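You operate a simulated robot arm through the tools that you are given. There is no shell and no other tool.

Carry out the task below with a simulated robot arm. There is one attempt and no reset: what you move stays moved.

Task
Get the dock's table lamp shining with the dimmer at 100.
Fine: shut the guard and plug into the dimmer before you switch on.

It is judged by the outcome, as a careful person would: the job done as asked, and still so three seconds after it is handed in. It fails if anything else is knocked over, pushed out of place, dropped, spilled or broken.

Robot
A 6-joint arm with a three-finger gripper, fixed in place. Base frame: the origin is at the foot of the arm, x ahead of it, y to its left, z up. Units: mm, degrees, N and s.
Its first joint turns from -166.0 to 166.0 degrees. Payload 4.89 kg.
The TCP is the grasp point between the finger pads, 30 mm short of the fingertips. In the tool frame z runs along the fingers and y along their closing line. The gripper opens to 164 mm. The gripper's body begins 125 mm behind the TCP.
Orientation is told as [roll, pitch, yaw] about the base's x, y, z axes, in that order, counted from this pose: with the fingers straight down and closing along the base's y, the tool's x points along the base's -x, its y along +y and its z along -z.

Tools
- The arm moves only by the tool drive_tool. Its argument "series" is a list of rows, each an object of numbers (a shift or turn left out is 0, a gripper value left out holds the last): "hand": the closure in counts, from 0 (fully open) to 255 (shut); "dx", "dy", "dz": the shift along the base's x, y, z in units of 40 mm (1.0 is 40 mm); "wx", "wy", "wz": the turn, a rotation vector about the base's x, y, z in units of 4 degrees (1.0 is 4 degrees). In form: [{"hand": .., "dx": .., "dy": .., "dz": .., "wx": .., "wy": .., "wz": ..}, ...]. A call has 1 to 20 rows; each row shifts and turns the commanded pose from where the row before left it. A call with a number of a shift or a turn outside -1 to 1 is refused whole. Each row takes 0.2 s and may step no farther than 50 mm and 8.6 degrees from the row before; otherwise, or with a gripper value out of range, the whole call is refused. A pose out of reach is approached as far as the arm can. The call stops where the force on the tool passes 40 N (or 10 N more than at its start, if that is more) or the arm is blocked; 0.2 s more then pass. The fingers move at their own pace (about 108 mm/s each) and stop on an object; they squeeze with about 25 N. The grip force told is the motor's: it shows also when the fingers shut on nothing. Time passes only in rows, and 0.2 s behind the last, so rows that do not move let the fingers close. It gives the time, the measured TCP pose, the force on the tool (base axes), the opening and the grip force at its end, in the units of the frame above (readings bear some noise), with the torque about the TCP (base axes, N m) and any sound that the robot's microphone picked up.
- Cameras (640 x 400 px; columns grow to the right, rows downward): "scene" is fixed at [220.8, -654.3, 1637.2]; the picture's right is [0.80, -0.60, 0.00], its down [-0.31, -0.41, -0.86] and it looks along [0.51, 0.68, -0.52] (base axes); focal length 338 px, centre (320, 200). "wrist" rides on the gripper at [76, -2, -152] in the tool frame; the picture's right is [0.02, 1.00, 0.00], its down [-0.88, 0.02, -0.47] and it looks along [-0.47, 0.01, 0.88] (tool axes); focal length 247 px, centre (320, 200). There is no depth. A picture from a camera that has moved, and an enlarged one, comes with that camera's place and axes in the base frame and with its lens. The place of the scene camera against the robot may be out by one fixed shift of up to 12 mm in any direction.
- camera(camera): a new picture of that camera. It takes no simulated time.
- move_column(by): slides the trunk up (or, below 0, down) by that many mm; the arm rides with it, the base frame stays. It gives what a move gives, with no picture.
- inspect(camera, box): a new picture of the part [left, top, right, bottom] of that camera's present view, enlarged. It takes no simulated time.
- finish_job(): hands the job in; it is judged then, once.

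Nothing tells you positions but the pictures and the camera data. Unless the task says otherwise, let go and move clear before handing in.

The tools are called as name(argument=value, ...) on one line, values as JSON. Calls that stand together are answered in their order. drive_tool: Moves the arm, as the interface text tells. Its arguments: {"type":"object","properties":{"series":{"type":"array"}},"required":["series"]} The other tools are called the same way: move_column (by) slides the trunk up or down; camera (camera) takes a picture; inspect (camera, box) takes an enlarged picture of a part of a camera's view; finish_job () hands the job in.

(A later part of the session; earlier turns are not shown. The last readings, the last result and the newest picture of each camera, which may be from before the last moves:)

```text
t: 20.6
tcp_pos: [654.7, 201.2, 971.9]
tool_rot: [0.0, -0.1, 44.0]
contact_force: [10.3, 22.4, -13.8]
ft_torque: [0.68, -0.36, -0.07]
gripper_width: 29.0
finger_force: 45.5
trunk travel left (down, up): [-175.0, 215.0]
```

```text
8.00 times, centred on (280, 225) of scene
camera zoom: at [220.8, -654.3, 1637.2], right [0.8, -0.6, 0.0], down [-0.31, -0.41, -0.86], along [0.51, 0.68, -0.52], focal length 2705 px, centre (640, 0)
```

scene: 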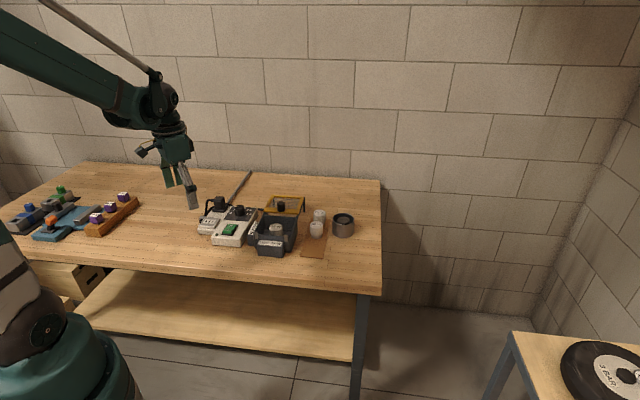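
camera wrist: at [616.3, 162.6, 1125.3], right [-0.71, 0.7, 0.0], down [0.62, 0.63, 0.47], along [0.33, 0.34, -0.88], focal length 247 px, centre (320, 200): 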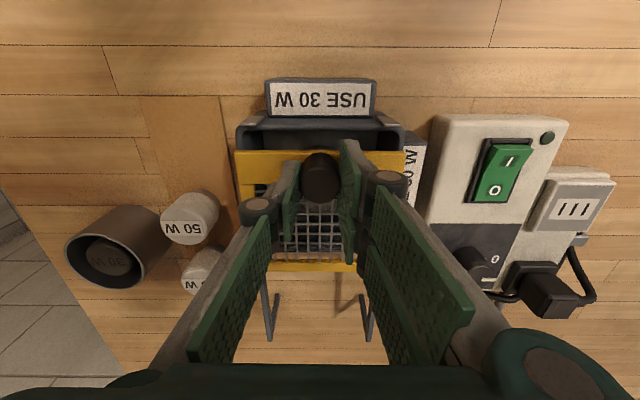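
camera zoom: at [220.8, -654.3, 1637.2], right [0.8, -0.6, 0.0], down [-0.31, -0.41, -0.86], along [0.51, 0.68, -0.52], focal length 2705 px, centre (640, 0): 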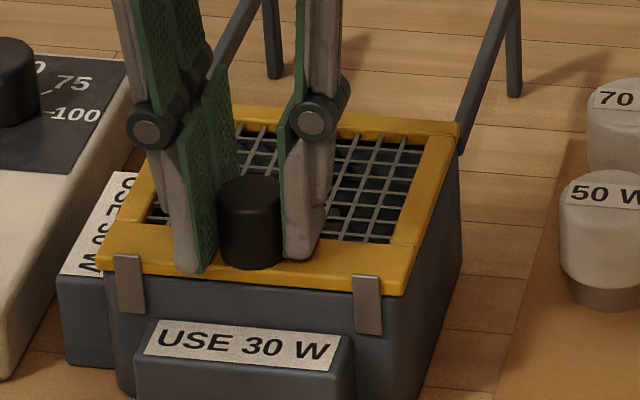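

There is 23 N of push-back along the slide axis, so the guard has reached its stop under the tabs. I will release it and rise clear, then check that it stays shut.

drive_tool(series=[{"hand": 150}, {}, {}, {"dz": 0.3}, {"dz": 0.9}, {"dz": 0.9}, {"dz": 0.5}])

inspect(camera="scene", box=[245, 190, 325, 260])

camera(camera="wrist")

```text
t: 22.1
tcp_pos: [652.4, 201.6, 1077.9]
tool_rot: [0.1, 0.0, 44.0]
contact_force: [1.4, 0.2, 0.2]
ft_torque: [-0.03, 0.0, 0.02]
gripper_width: 67.9
finger_force: 0.1
trunk travel left (down, up): [-175.0, 215.0]
```

```text
5.71 times, centred on (285, 225) of scene
camera zoom: at [220.8, -654.3, 1637.2], right [0.8, -0.6, 0.0], down [-0.31, -0.41, -0.86], along [0.51, 0.68, -0.52], focal length 1932 px, centre (520, 57)
```

zoom: 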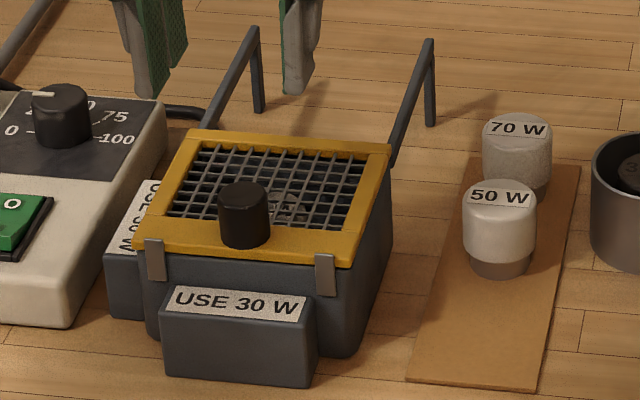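

```text
taken
camera wrist: at [599.9, 147.9, 1230.8], right [-0.71, 0.7, 0.0], down [0.62, 0.63, 0.47], along [0.33, 0.34, -0.88], focal length 247 px, centre (320, 200)
```

wrist: 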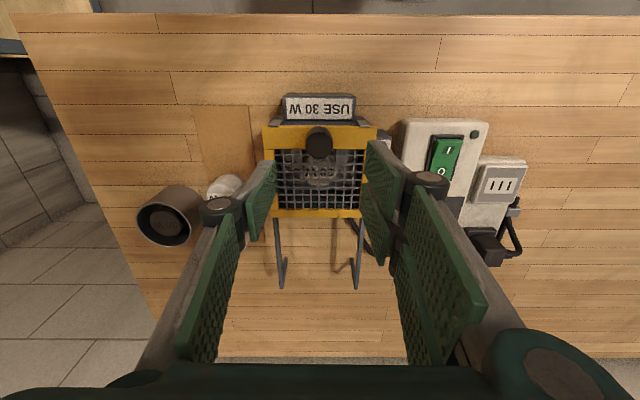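

The guard is shut and stays shut. Next is the plug: its cable leaves on the dock's left side, so I will turn the tool to -45° yaw to grip it front-to-back, and move above the strip.

drive_tool(series=[{"hand": 100, "dx": -0.089, "dy": 0.302, "wz": -0.968}, {"dx": -0.089, "dy": 0.302, "wz": -0.968}, {"dx": -0.089, "dy": 0.302, "wz": -0.968}, {"dx": -0.089, "dy": 0.302, "wz": -0.968}, {"dx": -0.089, "dy": 0.302, "wz": -0.968}, {"dx": -0.089, "dy": 0.302, "wz": -0.968}, {"dx": -0.089, "dy": 0.302, "wz": -0.968}, {"dx": -0.089, "dy": 0.302, "wz": -0.968}, {"dx": -0.089, "dy": 0.302, "wz": -0.968}, {"dx": -0.089, "dy": 0.302, "wz": -0.968}, {"dx": -0.089, "dy": 0.302, "wz": -0.968}, {"dx": -0.089, "dy": 0.302, "wz": -0.968}])

drive_tool(series=[{"dx": -0.089, "dy": 0.302, "wz": -0.968}, {"dx": -0.089, "dy": 0.302, "wz": -0.968}, {"dx": -0.089, "dy": 0.302, "wz": -0.968}, {"dx": -0.089, "dy": 0.302, "wz": -0.968}, {"dx": -0.089, "dy": 0.302, "wz": -0.968}, {"dx": -0.089, "dy": 0.302, "wz": -0.968}, {"dx": -0.089, "dy": 0.302, "wz": -0.968}, {"dx": -0.089, "dy": 0.302, "wz": -0.968}, {"dx": -0.089, "dy": 0.302, "wz": -0.968}, {"dx": -0.089, "dy": 0.302, "wz": -0.968}, {"dx": -0.089, "dy": 0.302, "wz": -0.968}])

camera(camera="wrist")

inspect(camera="wrist", box=[200, 60, 440, 260])

```text
t: 24.8
tcp_pos: [608.9, 347.0, 1077.4]
tool_rot: [0.0, 0.1, -2.5]
contact_force: [-0.3, -1.1, 0.9]
ft_torque: [0.05, 0.02, 0.01]
gripper_width: 99.7
finger_force: 0.1
trunk travel left (down, up): [-175.0, 215.0]
```

```text
t: 27.1
tcp_pos: [571.0, 480.6, 1075.5]
tool_rot: [0.0, 0.0, -45.1]
contact_force: [0.6, -0.5, -0.1]
ft_torque: [0.06, 0.02, 0.0]
gripper_width: 99.4
finger_force: 0.0
trunk travel left (down, up): [-175.0, 215.0]
```

```text
taken
camera wrist: at [517.0, 533.4, 1228.5], right [0.69, 0.72, 0.0], down [0.64, -0.61, 0.47], along [0.34, -0.33, -0.88], focal length 247 px, centre (320, 200)
```

wrist: 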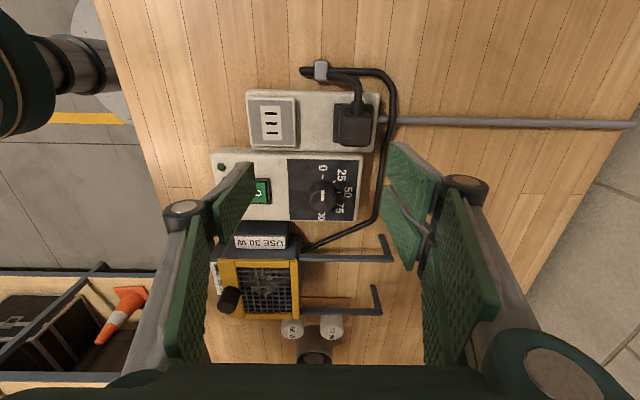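

```text
2.00 times, centred on (320, 160) of wrist
camera zoom: at [517.0, 533.4, 1228.5], right [0.69, 0.72, 0.0], down [0.64, -0.61, 0.47], along [0.34, -0.33, -0.88], focal length 494 px, centre (320, 280)
```

zoom: 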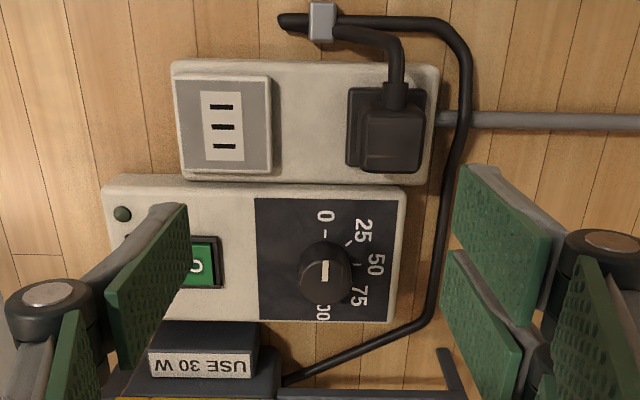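

This view is clear: the cable runs from the lamp, behind the dimmer and through the clip to the plug's left side. The plug sits on a black seat behind the three-slot socket. I will zoom in to measure the plug, socket and seat.

inspect(camera="wrist", box=[320, 70, 400, 150])

inspect(camera="wrist", box=[240, 80, 320, 160])

inspect(camera="scene", box=[194, 190, 234, 230])

```text
5.00 times, centred on (360, 110) of wrist
camera zoom: at [517.0, 533.4, 1228.5], right [0.69, 0.72, 0.0], down [0.64, -0.61, 0.47], along [0.34, -0.33, -0.88], focal length 1235 px, centre (120, 650)
```

zoom: 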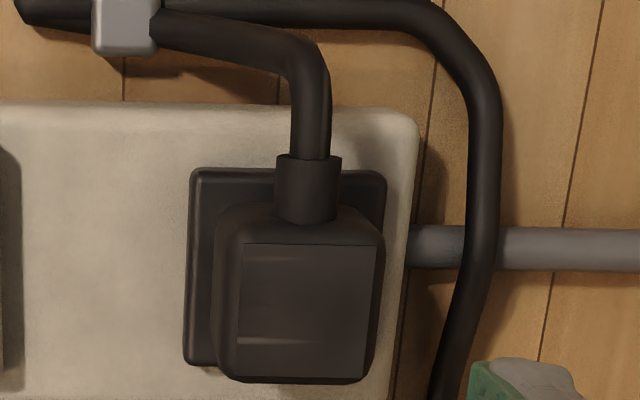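

```text
5.00 times, centred on (280, 120) of wrist
camera zoom: at [517.0, 533.4, 1228.5], right [0.69, 0.72, 0.0], down [0.64, -0.61, 0.47], along [0.34, -0.33, -0.88], focal length 1235 px, centre (520, 600)
```

zoom: 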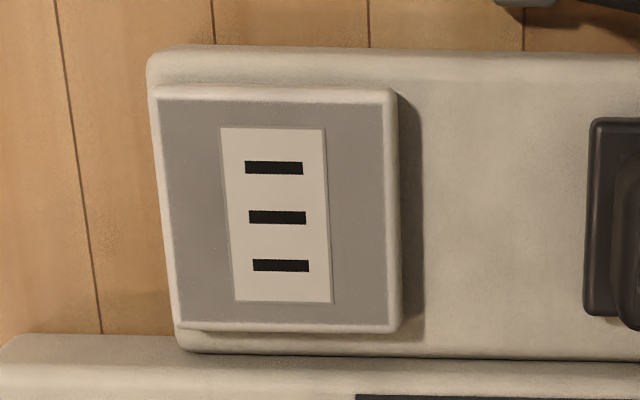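

```text
10.00 times, centred on (214, 210) of scene
camera zoom: at [220.8, -654.3, 1637.2], right [0.8, -0.6, 0.0], down [-0.31, -0.41, -0.86], along [0.51, 0.68, -0.52], focal length 3382 px, centre (1380, 100)
```

zoom: 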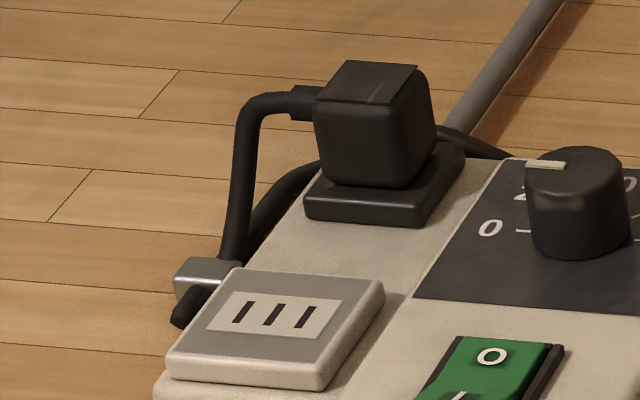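

I take the plug to be centred at about (594, 519) with its top near z 937. The socket slots are about 106 mm towards the front, near z 898. I will hover above the plug with a narrower opening to verify alignment.

drive_tool(series=[{"hand": 147, "dx": 0.19, "dy": 0.32, "dz": -0.62}, {"dx": 0.19, "dy": 0.32, "dz": -0.62}, {"dx": 0.19, "dy": 0.32, "dz": -0.62}, {}])

camera(camera="wrist")

inspect(camera="wrist", box=[240, 90, 400, 240])

inspect(camera="scene", box=[180, 150, 260, 230])

```text
t: 28.1
tcp_pos: [593.7, 519.1, 1001.8]
tool_rot: [-0.1, 0.1, -45.0]
contact_force: [0.9, 0.2, -0.2]
ft_torque: [-0.05, 0.07, -0.01]
gripper_width: 69.5
finger_force: 0.1
trunk travel left (down, up): [-175.0, 215.0]
```

```text
taken
camera wrist: at [540.5, 571.2, 1153.8], right [0.69, 0.72, 0.0], down [0.64, -0.61, 0.47], along [0.34, -0.33, -0.88], focal length 247 px, centre (320, 200)
```

wrist: 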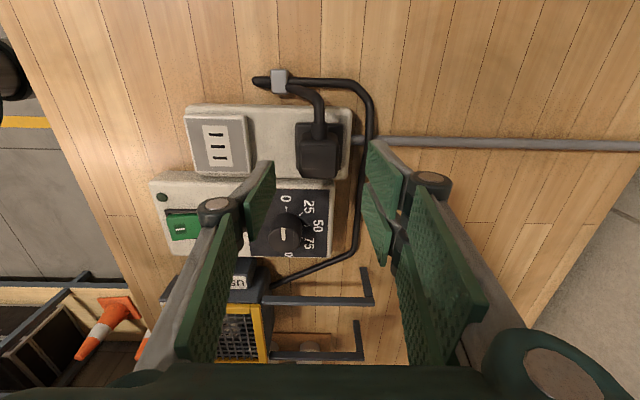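

```text
2.67 times, centred on (320, 165) of wrist
camera zoom: at [540.5, 571.2, 1153.8], right [0.69, 0.72, 0.0], down [0.64, -0.61, 0.47], along [0.34, -0.33, -0.88], focal length 659 px, centre (320, 293)
```

zoom: 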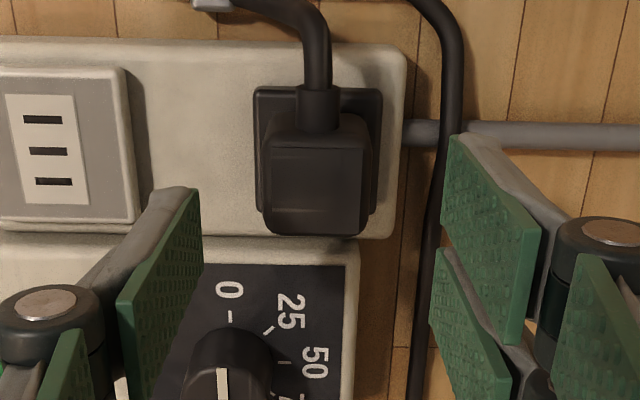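

```text
5.00 times, centred on (220, 190) of scene
camera zoom: at [220.8, -654.3, 1637.2], right [0.8, -0.6, 0.0], down [-0.31, -0.41, -0.86], along [0.51, 0.68, -0.52], focal length 1691 px, centre (820, 250)
```

zoom: 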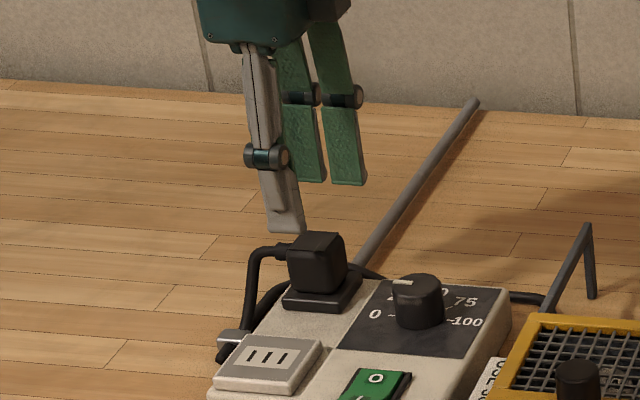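

The plug is within about 1 mm of the TCP axis. I will nudge 1.4 mm and go down to a TCP height of about 938, leaving the tips clear of the seat, then check before closing.

drive_tool(series=[{"dx": -0.035, "dz": -0.6}, {"dz": -0.6}, {"dz": -0.4}, {}])

inspect(camera="scene", box=[185, 170, 245, 230])

inspect(camera="wrist", box=[240, 90, 400, 240])

```text
t: 29.1
tcp_pos: [591.0, 517.6, 935.5]
tool_rot: [-0.1, 0.0, -44.9]
contact_force: [0.3, -0.1, 0.0]
ft_torque: [-0.04, 0.04, 0.03]
gripper_width: 69.4
finger_force: 0.0
trunk travel left (down, up): [-175.0, 215.0]
```

```text
6.67 times, centred on (215, 200) of scene
camera zoom: at [220.8, -654.3, 1637.2], right [0.8, -0.6, 0.0], down [-0.31, -0.41, -0.86], along [0.51, 0.68, -0.52], focal length 2254 px, centre (1020, 200)
```

zoom: 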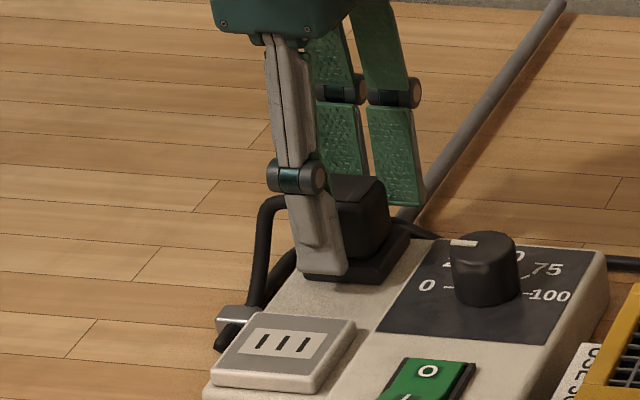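

```text
2.67 times, centred on (320, 165) of wrist
camera zoom: at [537.8, 571.7, 1089.3], right [0.69, 0.72, 0.0], down [0.64, -0.61, 0.47], along [0.34, -0.33, -0.88], focal length 659 px, centre (320, 293)
```

zoom: 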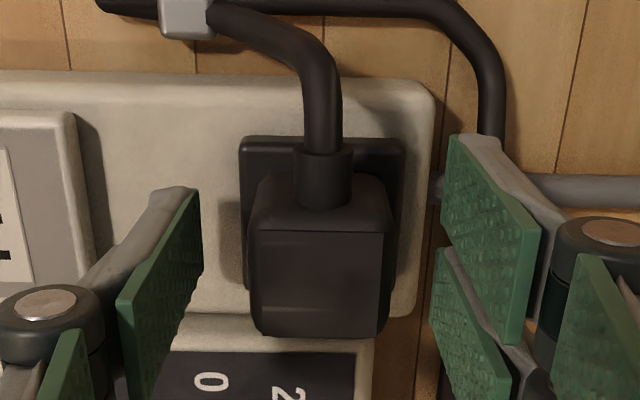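

There is good clearance on both sides. I will raise 5 mm for margin over the seat and close on the plug.

drive_tool(series=[{"dz": 0.125}, {"hand": 255}, {}, {}, {}])

inspect(camera="scene", box=[185, 170, 245, 230])

inspect(camera="wrist", box=[240, 90, 400, 240])

```text
t: 30.4
tcp_pos: [591.7, 518.6, 941.7]
tool_rot: [0.1, -0.1, -45.1]
contact_force: [2.3, 2.1, 4.2]
ft_torque: [0.09, -0.12, 0.0]
gripper_width: 37.6
finger_force: 24.6
trunk travel left (down, up): [-175.0, 215.0]
```

```text
6.67 times, centred on (215, 200) of scene
camera zoom: at [220.8, -654.3, 1637.2], right [0.8, -0.6, 0.0], down [-0.31, -0.41, -0.86], along [0.51, 0.68, -0.52], focal length 2254 px, centre (1020, 200)
```

zoom: 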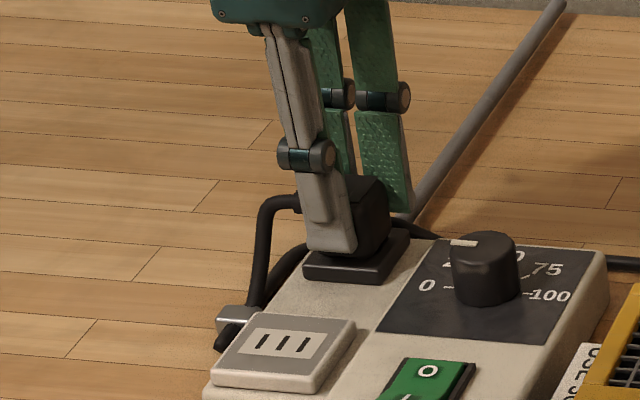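

```text
2.67 times, centred on (320, 165) of wrist
camera zoom: at [537.9, 571.9, 1095.2], right [0.69, 0.72, 0.0], down [0.64, -0.61, 0.47], along [0.34, -0.33, -0.88], focal length 659 px, centre (320, 293)
```

zoom: 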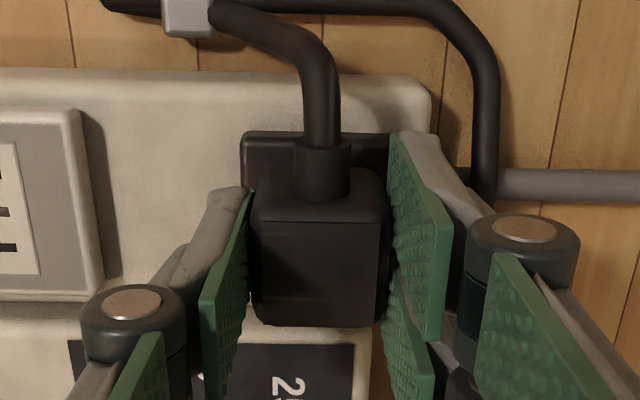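

The plug is gripped at 37.6 mm with low side force. I will draw it straight up slowly.

drive_tool(series=[{"dz": 0.075}, {"dz": 0.1}, {"dz": 0.1}, {"dz": 0.1}])

inspect(camera="scene", box=[185, 170, 245, 230])

```text
t: 31.4
tcp_pos: [591.7, 517.5, 956.3]
tool_rot: [0.0, 0.0, -45.0]
contact_force: [0.3, -1.4, -0.5]
ft_torque: [-0.03, 0.01, 0.0]
gripper_width: 37.5
finger_force: 25.6
trunk travel left (down, up): [-175.0, 215.0]
heard: snap
```

```text
6.67 times, centred on (215, 200) of scene
camera zoom: at [220.8, -654.3, 1637.2], right [0.8, -0.6, 0.0], down [-0.31, -0.41, -0.86], along [0.51, 0.68, -0.52], focal length 2254 px, centre (1020, 200)
```

zoom: 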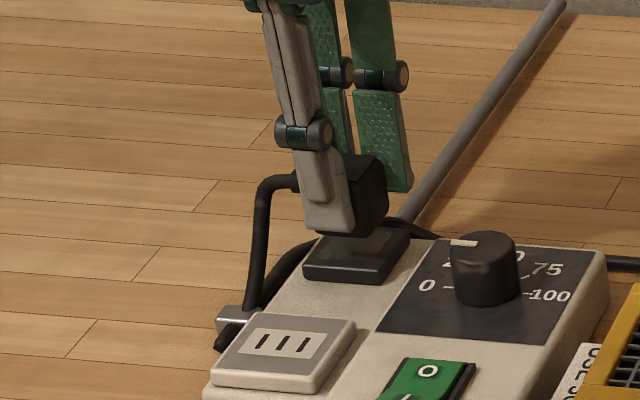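

A snap was heard as the plug came off its seat, and it is now lifting freely. I will raise it further and check its underside and the cable.

drive_tool(series=[{"dz": 0.2}, {"dz": 0.25}, {"dz": 0.25}])

inspect(camera="scene", box=[185, 160, 245, 230])

inspect(camera="wrist", box=[220, 60, 420, 240])

```text
t: 32.1
tcp_pos: [594.0, 518.2, 985.1]
tool_rot: [0.0, -0.1, -45.0]
contact_force: [-0.3, 0.6, -0.7]
ft_torque: [-0.04, 0.03, 0.05]
gripper_width: 37.3
finger_force: 24.8
trunk travel left (down, up): [-175.0, 215.0]
```

```text
5.71 times, centred on (215, 195) of scene
camera zoom: at [220.8, -654.3, 1637.2], right [0.8, -0.6, 0.0], down [-0.31, -0.41, -0.86], along [0.51, 0.68, -0.52], focal length 1932 px, centre (920, 229)
```

zoom: 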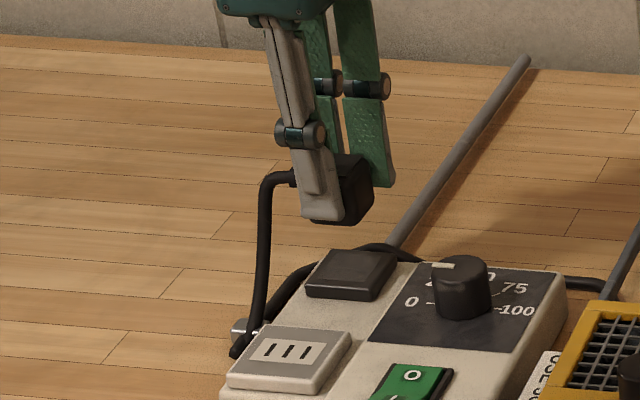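

```text
2.22 times, centred on (320, 150) of wrist
camera zoom: at [539.4, 571.6, 1137.7], right [0.69, 0.72, 0.0], down [0.64, -0.61, 0.47], along [0.34, -0.33, -0.88], focal length 549 px, centre (320, 311)
```

zoom: 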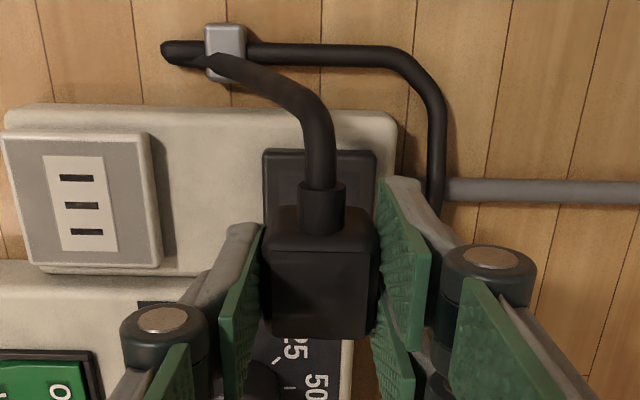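

The plug is free, its bottom is about 40 mm above the deck, and the old seat is a plain parking block. I will carry it 105 mm forward to above the three-slot socket.

drive_tool(series=[{"dx": -0.373, "dy": -0.373}, {"dx": -0.373, "dy": -0.373}, {"dx": -0.373, "dy": -0.373}, {"dx": -0.373, "dy": -0.373}, {"dx": -0.373, "dy": -0.373}, {}])

camera(camera="wrist")

inspect(camera="scene", box=[185, 180, 245, 250])

inspect(camera="wrist", box=[260, 90, 380, 220])

```text
t: 33.5
tcp_pos: [518.1, 444.2, 986.8]
tool_rot: [0.0, 0.0, -45.0]
contact_force: [0.4, -0.3, -0.5]
ft_torque: [0.05, 0.0, 0.03]
gripper_width: 37.2
finger_force: 25.2
trunk travel left (down, up): [-175.0, 215.0]
```

```text
taken
camera wrist: at [464.5, 497.0, 1140.1], right [0.69, 0.72, 0.0], down [0.64, -0.61, 0.47], along [0.34, -0.33, -0.88], focal length 247 px, centre (320, 200)
```

wrist: 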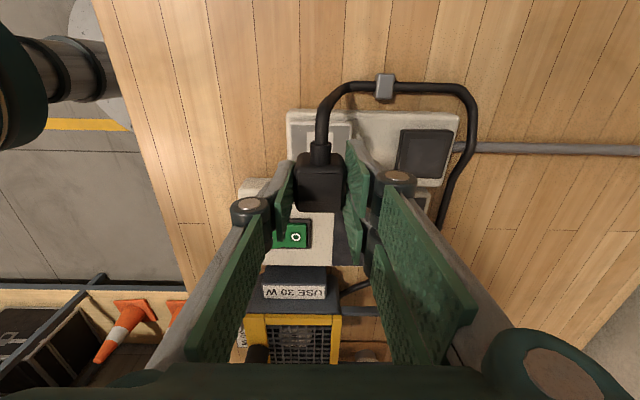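

```text
5.71 times, centred on (215, 215) of scene
camera zoom: at [220.8, -654.3, 1637.2], right [0.8, -0.6, 0.0], down [-0.31, -0.41, -0.86], along [0.51, 0.68, -0.52], focal length 1932 px, centre (920, 114)
```

zoom: 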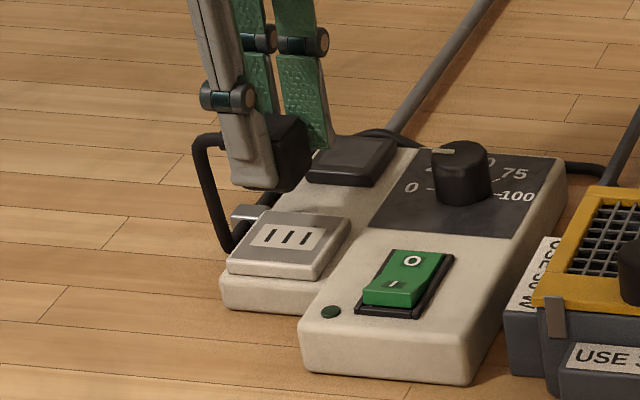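

```text
3.08 times, centred on (320, 155) of wrist
camera zoom: at [464.5, 497.0, 1140.1], right [0.69, 0.72, 0.0], down [0.64, -0.61, 0.47], along [0.34, -0.33, -0.88], focal length 760 px, centre (320, 338)
```

zoom: 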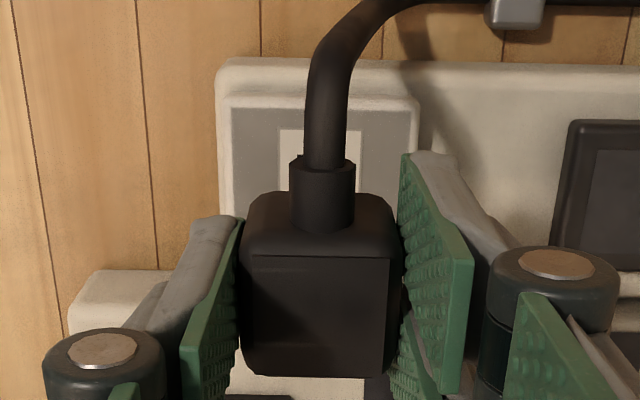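

The plug is over the socket to within about a millimetre by my numbers. I will zoom in to confirm the alignment against the socket plate before lowering.

inspect(camera="wrist", box=[280, 100, 360, 160])

inspect(camera="scene", box=[200, 190, 230, 235])

```text
6.67 times, centred on (320, 130) of wrist
camera zoom: at [464.5, 497.0, 1140.1], right [0.69, 0.72, 0.0], down [0.64, -0.61, 0.47], along [0.34, -0.33, -0.88], focal length 1646 px, centre (320, 667)
```

zoom: 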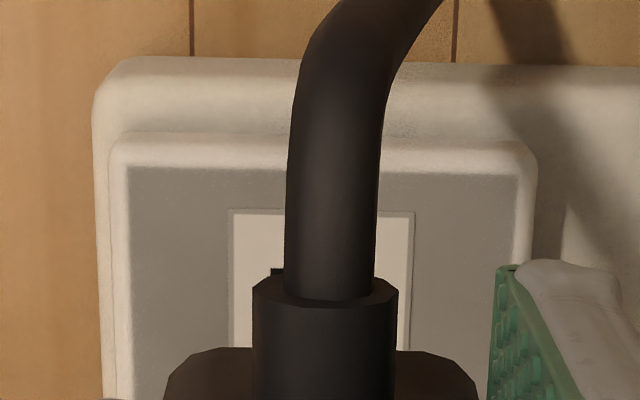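

```text
8.89 times, centred on (215, 212) of scene
camera zoom: at [220.8, -654.3, 1637.2], right [0.8, -0.6, 0.0], down [-0.31, -0.41, -0.86], along [0.51, 0.68, -0.52], focal length 3006 px, centre (1253, 89)
```

zoom: 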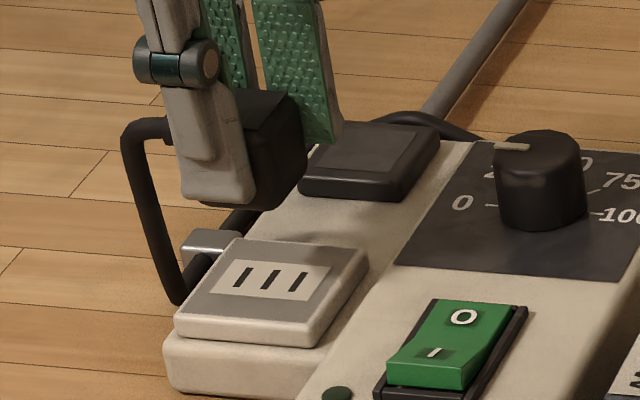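

Alignment is good in both directions. I will lower 30 mm first and look again.

drive_tool(series=[{"dz": -0.25}, {"dz": -0.25}, {"dz": -0.2}, {}])

inspect(camera="scene", box=[200, 190, 230, 235])

inspect(camera="wrist", box=[260, 90, 380, 220])

```text
t: 34.5
tcp_pos: [517.7, 444.5, 958.2]
tool_rot: [0.0, 0.0, -44.9]
contact_force: [-0.2, -0.5, -0.1]
ft_torque: [0.02, 0.03, 0.0]
gripper_width: 37.4
finger_force: 24.4
trunk travel left (down, up): [-175.0, 215.0]
```

```text
8.89 times, centred on (215, 212) of scene
camera zoom: at [220.8, -654.3, 1637.2], right [0.8, -0.6, 0.0], down [-0.31, -0.41, -0.86], along [0.51, 0.68, -0.52], focal length 3006 px, centre (1253, 89)
```

zoom: 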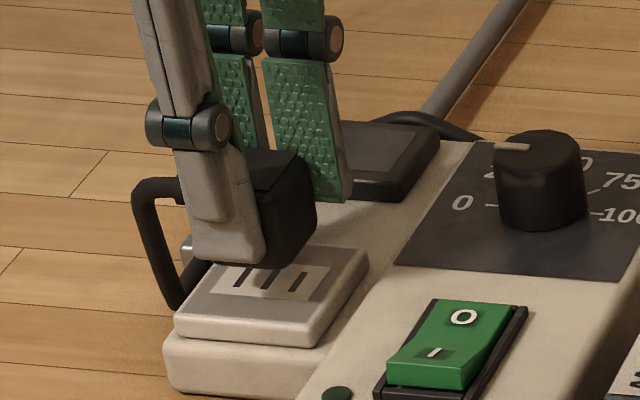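

```text
3.08 times, centred on (320, 155) of wrist
camera zoom: at [463.9, 497.3, 1110.8], right [0.69, 0.72, 0.0], down [0.64, -0.61, 0.47], along [0.34, -0.33, -0.88], focal length 760 px, centre (320, 338)
```

zoom: 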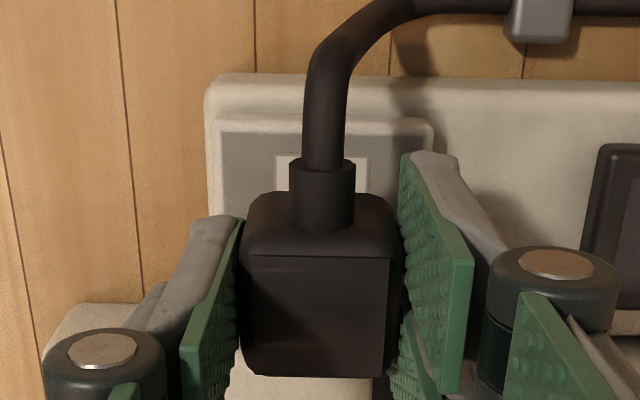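

The wrist view says aligned, but I want a cross-check from the scene camera before inserting. I will zoom in tightly there.

inspect(camera="scene", box=[205, 205, 229, 225])

inspect(camera="wrist", box=[280, 100, 360, 160])

```text
16.00 times, centred on (217, 215) of scene
camera zoom: at [220.8, -654.3, 1637.2], right [0.8, -0.6, 0.0], down [-0.31, -0.41, -0.86], along [0.51, 0.68, -0.52], focal length 5410 px, centre (1968, -40)
```

zoom: 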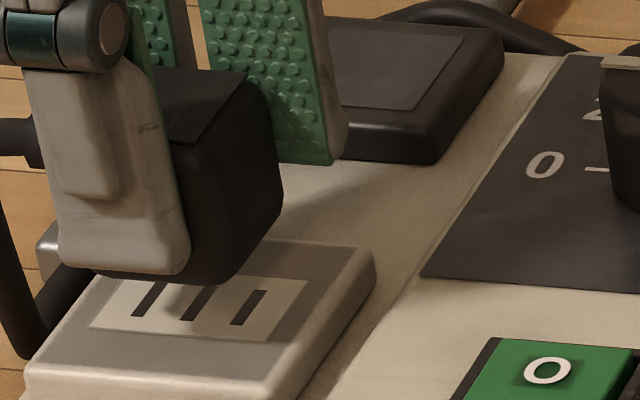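

```text
6.67 times, centred on (320, 130) of wrist
camera zoom: at [463.9, 497.3, 1110.8], right [0.69, 0.72, 0.0], down [0.64, -0.61, 0.47], along [0.34, -0.33, -0.88], focal length 1646 px, centre (320, 667)
```

zoom: 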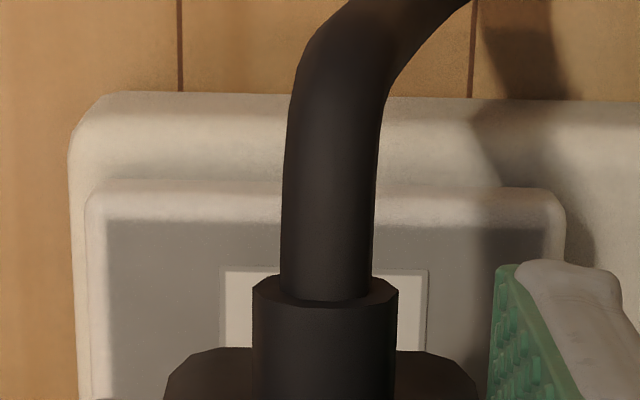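

The scene-camera cross-check also puts the plug within about 1 mm of the slots, with about 16 mm left to go. I will lower 10 mm, then go in small steps.

drive_tool(series=[{"dz": -0.125}, {"dz": -0.125}, {"dz": -0.05}])

inspect(camera="scene", box=[205, 205, 229, 225])

```text
t: 35.4
tcp_pos: [518.8, 445.1, 946.6]
tool_rot: [0.0, -0.1, -45.0]
contact_force: [0.5, 0.2, -0.1]
ft_torque: [0.02, -0.01, -0.01]
gripper_width: 37.4
finger_force: 25.1
trunk travel left (down, up): [-175.0, 215.0]
```

```text
16.00 times, centred on (217, 215) of scene
camera zoom: at [220.8, -654.3, 1637.2], right [0.8, -0.6, 0.0], down [-0.31, -0.41, -0.86], along [0.51, 0.68, -0.52], focal length 5410 px, centre (1968, -40)
```

zoom: 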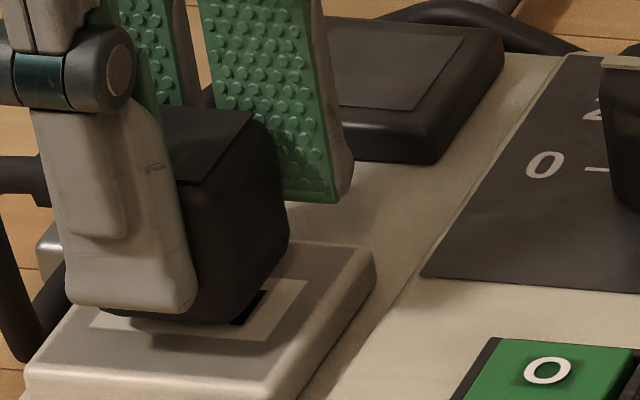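

No contact yet, and the plug is a few millimetres above the plate. I will lower in 2 mm steps.

drive_tool(series=[{"dz": -0.05}, {"dz": -0.04}])

inspect(camera="scene", box=[205, 205, 229, 225])

```text
t: 36.0
tcp_pos: [518.5, 443.7, 943.0]
tool_rot: [0.1, 0.0, -45.0]
contact_force: [0.7, -0.2, -1.3]
ft_torque: [0.03, -0.03, 0.03]
gripper_width: 37.2
finger_force: 24.8
trunk travel left (down, up): [-175.0, 215.0]
```

```text
16.00 times, centred on (217, 215) of scene
camera zoom: at [220.8, -654.3, 1637.2], right [0.8, -0.6, 0.0], down [-0.31, -0.41, -0.86], along [0.51, 0.68, -0.52], focal length 5410 px, centre (1968, -40)
```

zoom: 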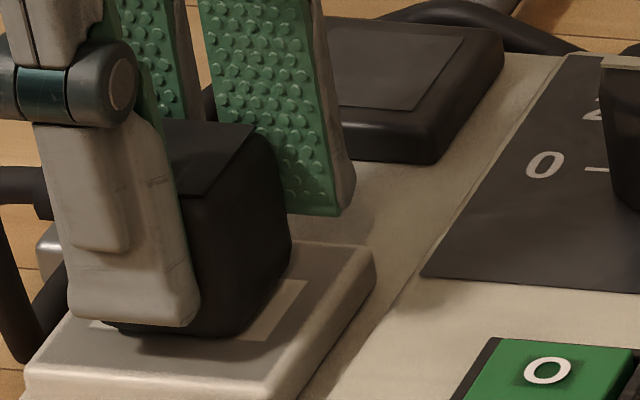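

Still free. I will continue down in small steps, watching for contact.

drive_tool(series=[{"dz": -0.04}, {"dz": -0.03}])

```text
t: 36.5
tcp_pos: [517.4, 444.6, 940.5]
tool_rot: [0.0, -0.1, -45.0]
contact_force: [2.7, 8.9, 20.5]
ft_torque: [0.27, -0.13, 0.01]
gripper_width: 37.4
finger_force: 25.0
trunk travel left (down, up): [-175.0, 215.0]
heard: snap
```

A snap was heard as it bottomed out, so the plug has seated. I will check it and then release.

inspect(camera="scene", box=[195, 195, 245, 245])

drive_tool(series=[{"hand": 190}, {}, {"hand": 150}, {}])

inspect(camera="scene", box=[195, 195, 245, 245])

```text
8.00 times, centred on (220, 220) of scene
camera zoom: at [220.8, -654.3, 1637.2], right [0.8, -0.6, 0.0], down [-0.31, -0.41, -0.86], along [0.51, 0.68, -0.52], focal length 2705 px, centre (1120, 40)
```

zoom: 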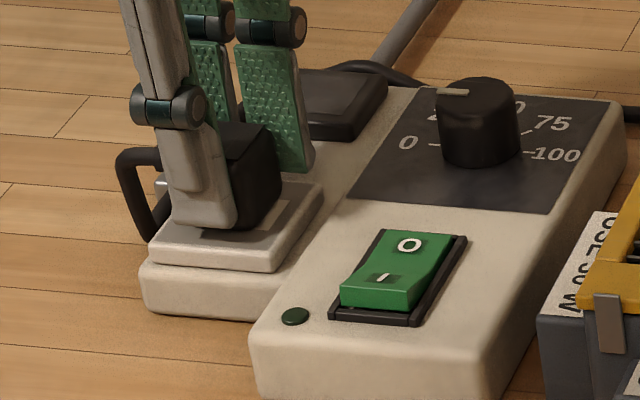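

```text
t: 37.5
tcp_pos: [517.1, 443.8, 940.1]
tool_rot: [-0.1, 0.1, -45.0]
contact_force: [0.0, 0.2, 0.6]
ft_torque: [-0.01, -0.02, 0.01]
gripper_width: 67.4
finger_force: 0.0
trunk travel left (down, up): [-175.0, 215.0]
```

```text
8.00 times, centred on (220, 220) of scene
camera zoom: at [220.8, -654.3, 1637.2], right [0.8, -0.6, 0.0], down [-0.31, -0.41, -0.86], along [0.51, 0.68, -0.52], focal length 2705 px, centre (1120, 40)
```

zoom: 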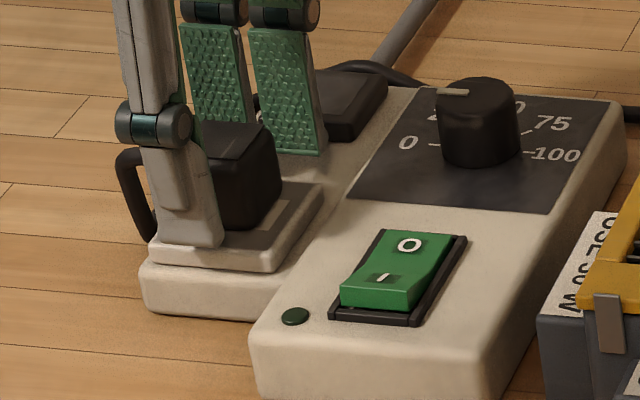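

The plug is seated in the dimmer socket and released. I will rise clear and move above the dimmer knob, which I take to be near (645, 427).

drive_tool(series=[{"dz": 0.5}, {"dz": 1.0}, {"dz": 0.75}, {"dx": 0.8, "dy": -0.107}, {"dx": 0.8, "dy": -0.107}, {"dx": 0.8, "dy": -0.107}, {"dx": 0.785, "dy": -0.107}, {}])

camera(camera="wrist")

inspect(camera="wrist", box=[240, 90, 400, 240])

inspect(camera="scene", box=[190, 180, 310, 260])

```text
t: 39.4
tcp_pos: [642.8, 428.5, 1027.7]
tool_rot: [-0.1, 0.0, -45.0]
contact_force: [0.9, 0.8, -0.4]
ft_torque: [-0.03, 0.04, 0.0]
gripper_width: 67.4
finger_force: 0.1
trunk travel left (down, up): [-175.0, 215.0]
```

```text
taken
camera wrist: at [589.6, 482.4, 1180.8], right [0.69, 0.72, 0.0], down [0.64, -0.61, 0.47], along [0.34, -0.33, -0.88], focal length 247 px, centre (320, 200)
```

wrist: 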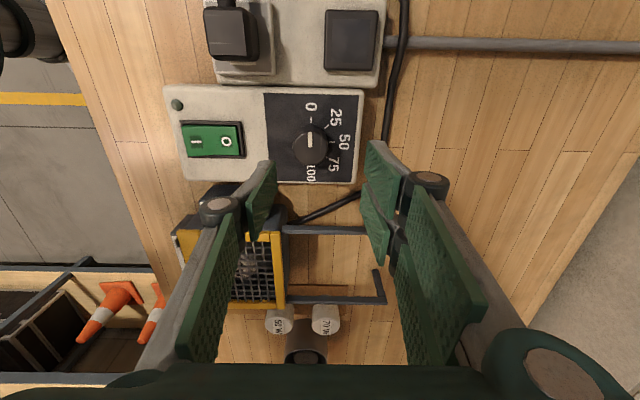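

```text
2.67 times, centred on (320, 165) of wrist
camera zoom: at [589.6, 482.4, 1180.8], right [0.69, 0.72, 0.0], down [0.64, -0.61, 0.47], along [0.34, -0.33, -0.88], focal length 659 px, centre (320, 293)
```

zoom: 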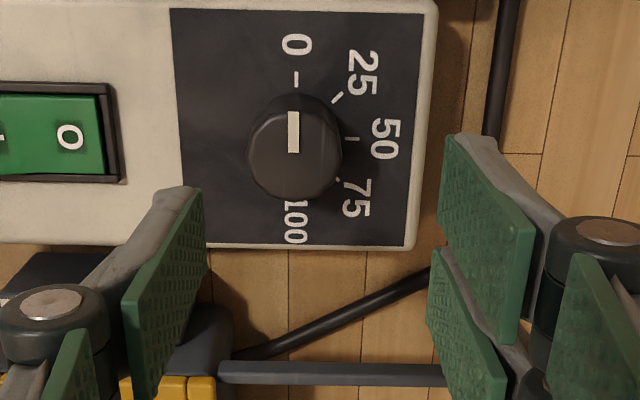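

```text
5.00 times, centred on (250, 220) of scene
camera zoom: at [220.8, -654.3, 1637.2], right [0.8, -0.6, 0.0], down [-0.31, -0.41, -0.86], along [0.51, 0.68, -0.52], focal length 1691 px, centre (670, 100)
```

zoom: 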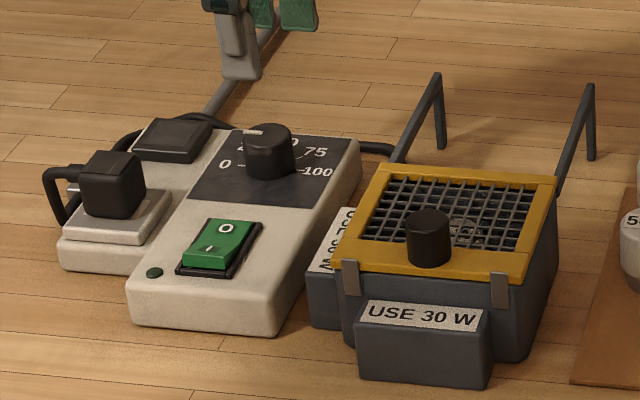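

The dimmer knob is nearer to (637, 423), with the deck near z 900 and the knob top near z 925. I will shift there, come down to 975 and check again.

drive_tool(series=[{"dx": -0.155, "dy": -0.148, "dz": -0.65}, {"dz": -0.65}, {}])

inspect(camera="wrist", box=[240, 90, 400, 240])

inspect(camera="scene", box=[210, 180, 270, 240])

```text
t: 40.1
tcp_pos: [638.9, 422.2, 979.7]
tool_rot: [0.1, 0.0, -45.0]
contact_force: [0.2, -0.2, -0.1]
ft_torque: [-0.05, 0.05, 0.0]
gripper_width: 67.6
finger_force: 0.1
trunk travel left (down, up): [-175.0, 215.0]
```

```text
2.67 times, centred on (320, 165) of wrist
camera zoom: at [584.3, 475.0, 1131.4], right [0.69, 0.72, 0.0], down [0.64, -0.61, 0.47], along [0.34, -0.33, -0.88], focal length 659 px, centre (320, 293)
```

zoom: 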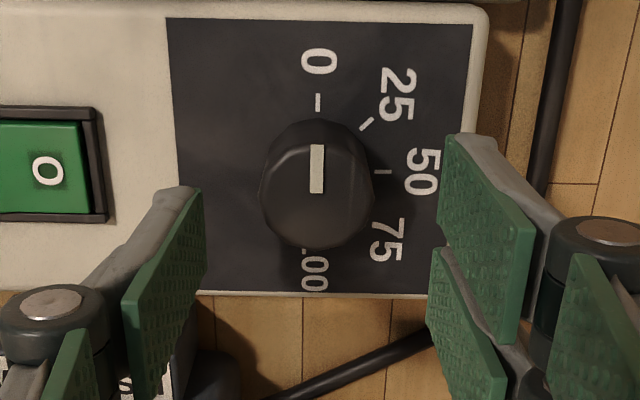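

```text
6.67 times, centred on (240, 210) of scene
camera zoom: at [220.8, -654.3, 1637.2], right [0.8, -0.6, 0.0], down [-0.31, -0.41, -0.86], along [0.51, 0.68, -0.52], focal length 2254 px, centre (853, 133)
```

zoom: 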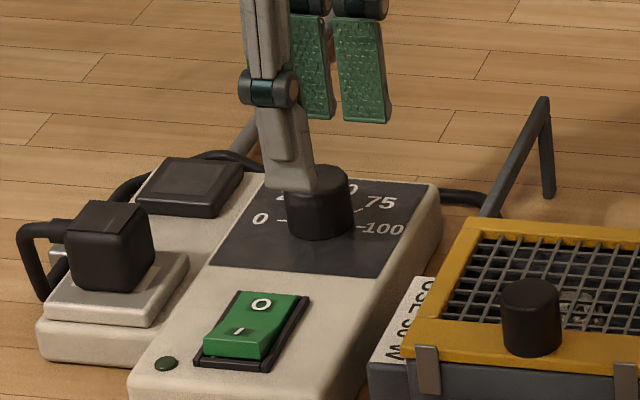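

The knob is 1.7 mm off along the closing direction. I will correct that, then turn the tool back to +45° in the air. There I can measure the other direction precisely and have the most travel for the 180° clockwise turn.

drive_tool(series=[{"dx": -0.03, "dy": -0.03, "wz": 1}, {"wz": 1}, {"wz": 1}, {"wz": 1}, {"wz": 1}, {"wz": 1}, {"wz": 1}, {"wz": 1}, {"wz": 1}, {"wz": 1}, {"wz": 1}, {"wz": 1}, {"wz": 1}, {"wz": 1}, {"wz": 1}, {"wz": 1}, {"wz": 1}, {"wz": 1}, {"wz": 1}, {"wz": 1}])

drive_tool(series=[{"wz": 1}, {"wz": 1}, {"wz": 0.5}, {}])

inspect(camera="wrist", box=[240, 90, 400, 240])

camera(camera="scene")

```text
t: 44.4
tcp_pos: [638.2, 418.5, 978.3]
tool_rot: [0.0, 0.1, 35.1]
contact_force: [-0.3, -0.3, 0.8]
ft_torque: [0.02, 0.0, -0.03]
gripper_width: 67.5
finger_force: 0.1
trunk travel left (down, up): [-175.0, 215.0]
```

```text
t: 45.4
tcp_pos: [637.4, 419.5, 976.6]
tool_rot: [0.0, 0.0, 45.0]
contact_force: [0.0, -0.2, 0.2]
ft_torque: [-0.04, 0.01, 0.04]
gripper_width: 67.5
finger_force: 0.0
trunk travel left (down, up): [-175.0, 215.0]
```

```text
2.67 times, centred on (320, 165) of wrist
camera zoom: at [585.6, 364.3, 1130.2], right [-0.72, 0.69, 0.0], down [0.61, 0.64, 0.47], along [0.33, 0.34, -0.88], focal length 659 px, centre (320, 293)
```

zoom: 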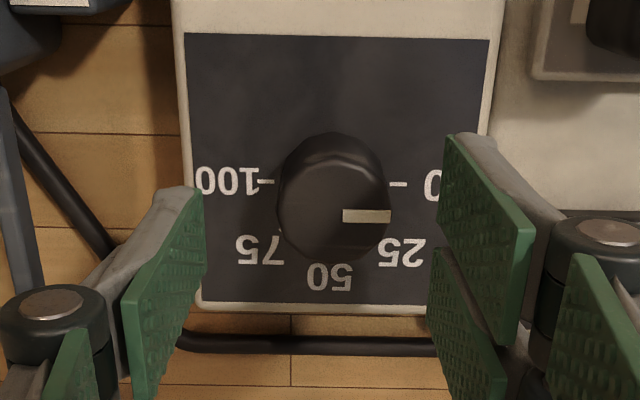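

```text
taken
```

scene: 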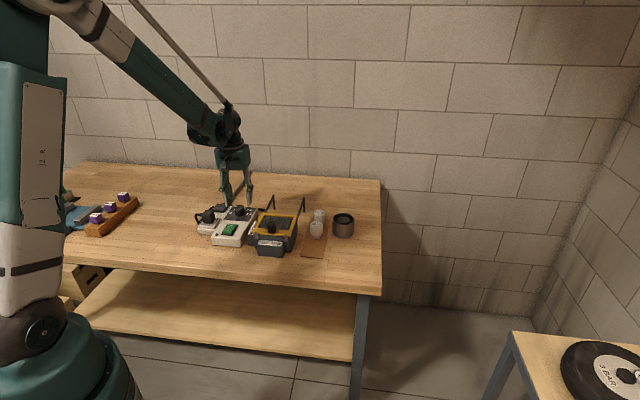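

Now I can see the knob is 3.5 mm to the dock's left of the TCP and its top is nearer z 932. I will correct that and descend to about 942, then recheck.

drive_tool(series=[{"dx": -0.044, "dy": 0.079}, {"dz": -0.45}, {"dz": -0.415}, {}])

inspect(camera="wrist", box=[240, 130, 400, 280])

inspect(camera="scene", box=[210, 180, 270, 240])

```text
t: 46.4
tcp_pos: [636.9, 421.3, 942.9]
tool_rot: [0.0, 0.1, 45.0]
contact_force: [0.2, 0.7, 0.1]
ft_torque: [-0.05, 0.05, -0.01]
gripper_width: 67.4
finger_force: 0.1
trunk travel left (down, up): [-175.0, 215.0]
```

```text
2.67 times, centred on (320, 205) of wrist
camera zoom: at [584.2, 366.8, 1095.8], right [-0.72, 0.69, 0.0], down [0.61, 0.64, 0.47], along [0.33, 0.34, -0.88], focal length 659 px, centre (320, 187)
```

zoom: 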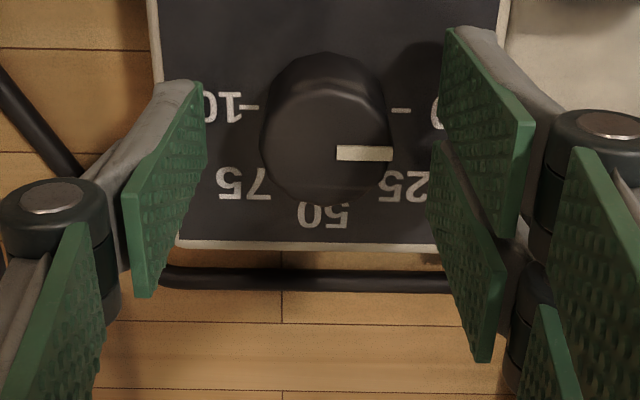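

```text
6.67 times, centred on (240, 210) of scene
camera zoom: at [220.8, -654.3, 1637.2], right [0.8, -0.6, 0.0], down [-0.31, -0.41, -0.86], along [0.51, 0.68, -0.52], focal length 2254 px, centre (853, 133)
```

zoom: 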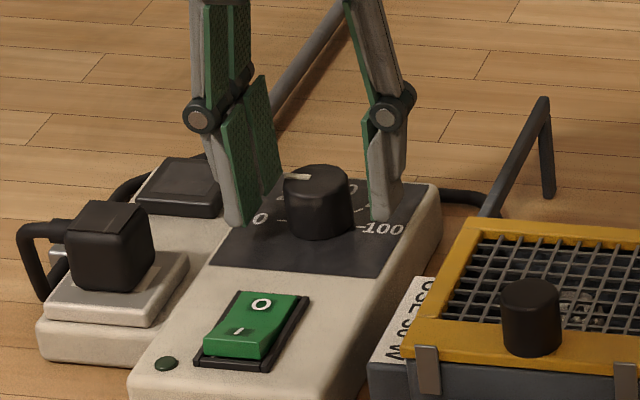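

The knob is centred to within about 1 mm. I will make a last small nudge and close on it.

drive_tool(series=[{"dx": -0.0125, "dy": 0.03, "dz": -0.02}, {"hand": 255}, {}, {}, {}])

inspect(camera="wrist", box=[240, 130, 400, 280])

```text
t: 47.5
tcp_pos: [635.3, 423.4, 942.2]
tool_rot: [-0.1, -0.1, 45.0]
contact_force: [4.3, -5.2, -0.9]
ft_torque: [-0.24, -0.08, -0.04]
gripper_width: 36.8
finger_force: 45.2
trunk travel left (down, up): [-175.0, 215.0]
```

```text
2.67 times, centred on (320, 205) of wrist
camera zoom: at [583.8, 368.3, 1095.2], right [-0.72, 0.69, 0.0], down [0.61, 0.64, 0.47], along [0.33, 0.34, -0.88], focal length 659 px, centre (320, 187)
```

zoom: 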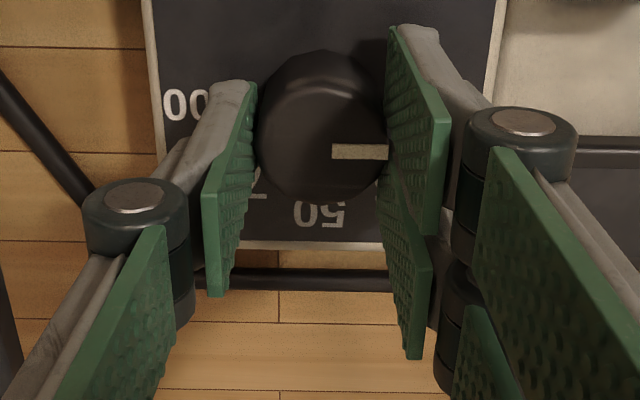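

Gripped at 36.8 mm with only a few newtons sideways. I will start turning clockwise with three rows, then check the forces.

drive_tool(series=[{"dx": 0.003, "dy": -0.003, "wz": -0.5}, {"wz": -1}, {"wz": -1}, {"wz": -1}])

inspect(camera="wrist", box=[240, 130, 400, 280])

```text
t: 48.5
tcp_pos: [636.0, 422.8, 941.9]
tool_rot: [-0.1, 0.0, 30.9]
contact_force: [6.2, -3.5, 24.4]
ft_torque: [-0.14, -0.01, 0.01]
gripper_width: 36.4
finger_force: 44.6
trunk travel left (down, up): [-175.0, 215.0]
```

```text
2.67 times, centred on (320, 205) of wrist
camera zoom: at [571.9, 382.6, 1095.1], right [-0.53, 0.85, 0.0], down [0.75, 0.47, 0.47], along [0.4, 0.25, -0.88], focal length 659 px, centre (320, 187)
```

zoom: 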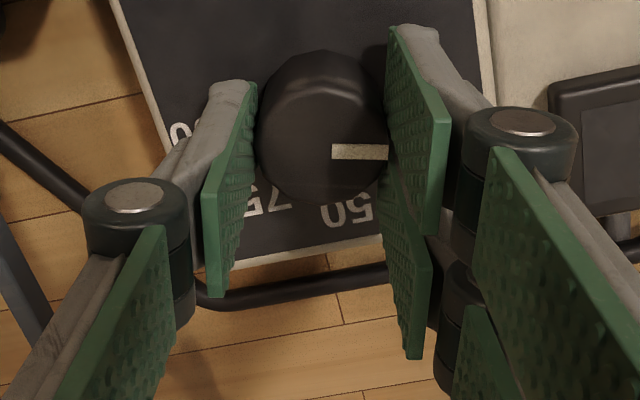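

The knob turns with the gripper, since the pointer stays fixed in the tool view. I will relieve the vertical load slightly and continue.

drive_tool(series=[{"dz": 0.014}, {"wz": -1}, {"wz": -1}, {"wz": -1}, {"wz": -1}, {"wz": -1}])

```text
t: 50.0
tcp_pos: [636.6, 422.7, 941.8]
tool_rot: [0.1, 0.1, 10.9]
contact_force: [-0.8, -10.7, 0.4]
ft_torque: [-0.52, 0.43, -0.01]
gripper_width: 36.4
finger_force: 45.2
trunk travel left (down, up): [-175.0, 215.0]
```

Forces stay modest. I will shift 0.3 mm along -y and keep turning.

drive_tool(series=[{"dy": -0.008, "wz": -1}, {"wz": -1}, {"wz": -1}, {"wz": -1}, {"wz": -1}])

```text
t: 51.1
tcp_pos: [635.5, 420.9, 943.2]
tool_rot: [0.0, 0.0, -9.2]
contact_force: [9.3, -2.7, 1.8]
ft_torque: [-0.19, -0.67, 0.02]
gripper_width: 36.7
finger_force: 45.2
trunk travel left (down, up): [-175.0, 215.0]
```

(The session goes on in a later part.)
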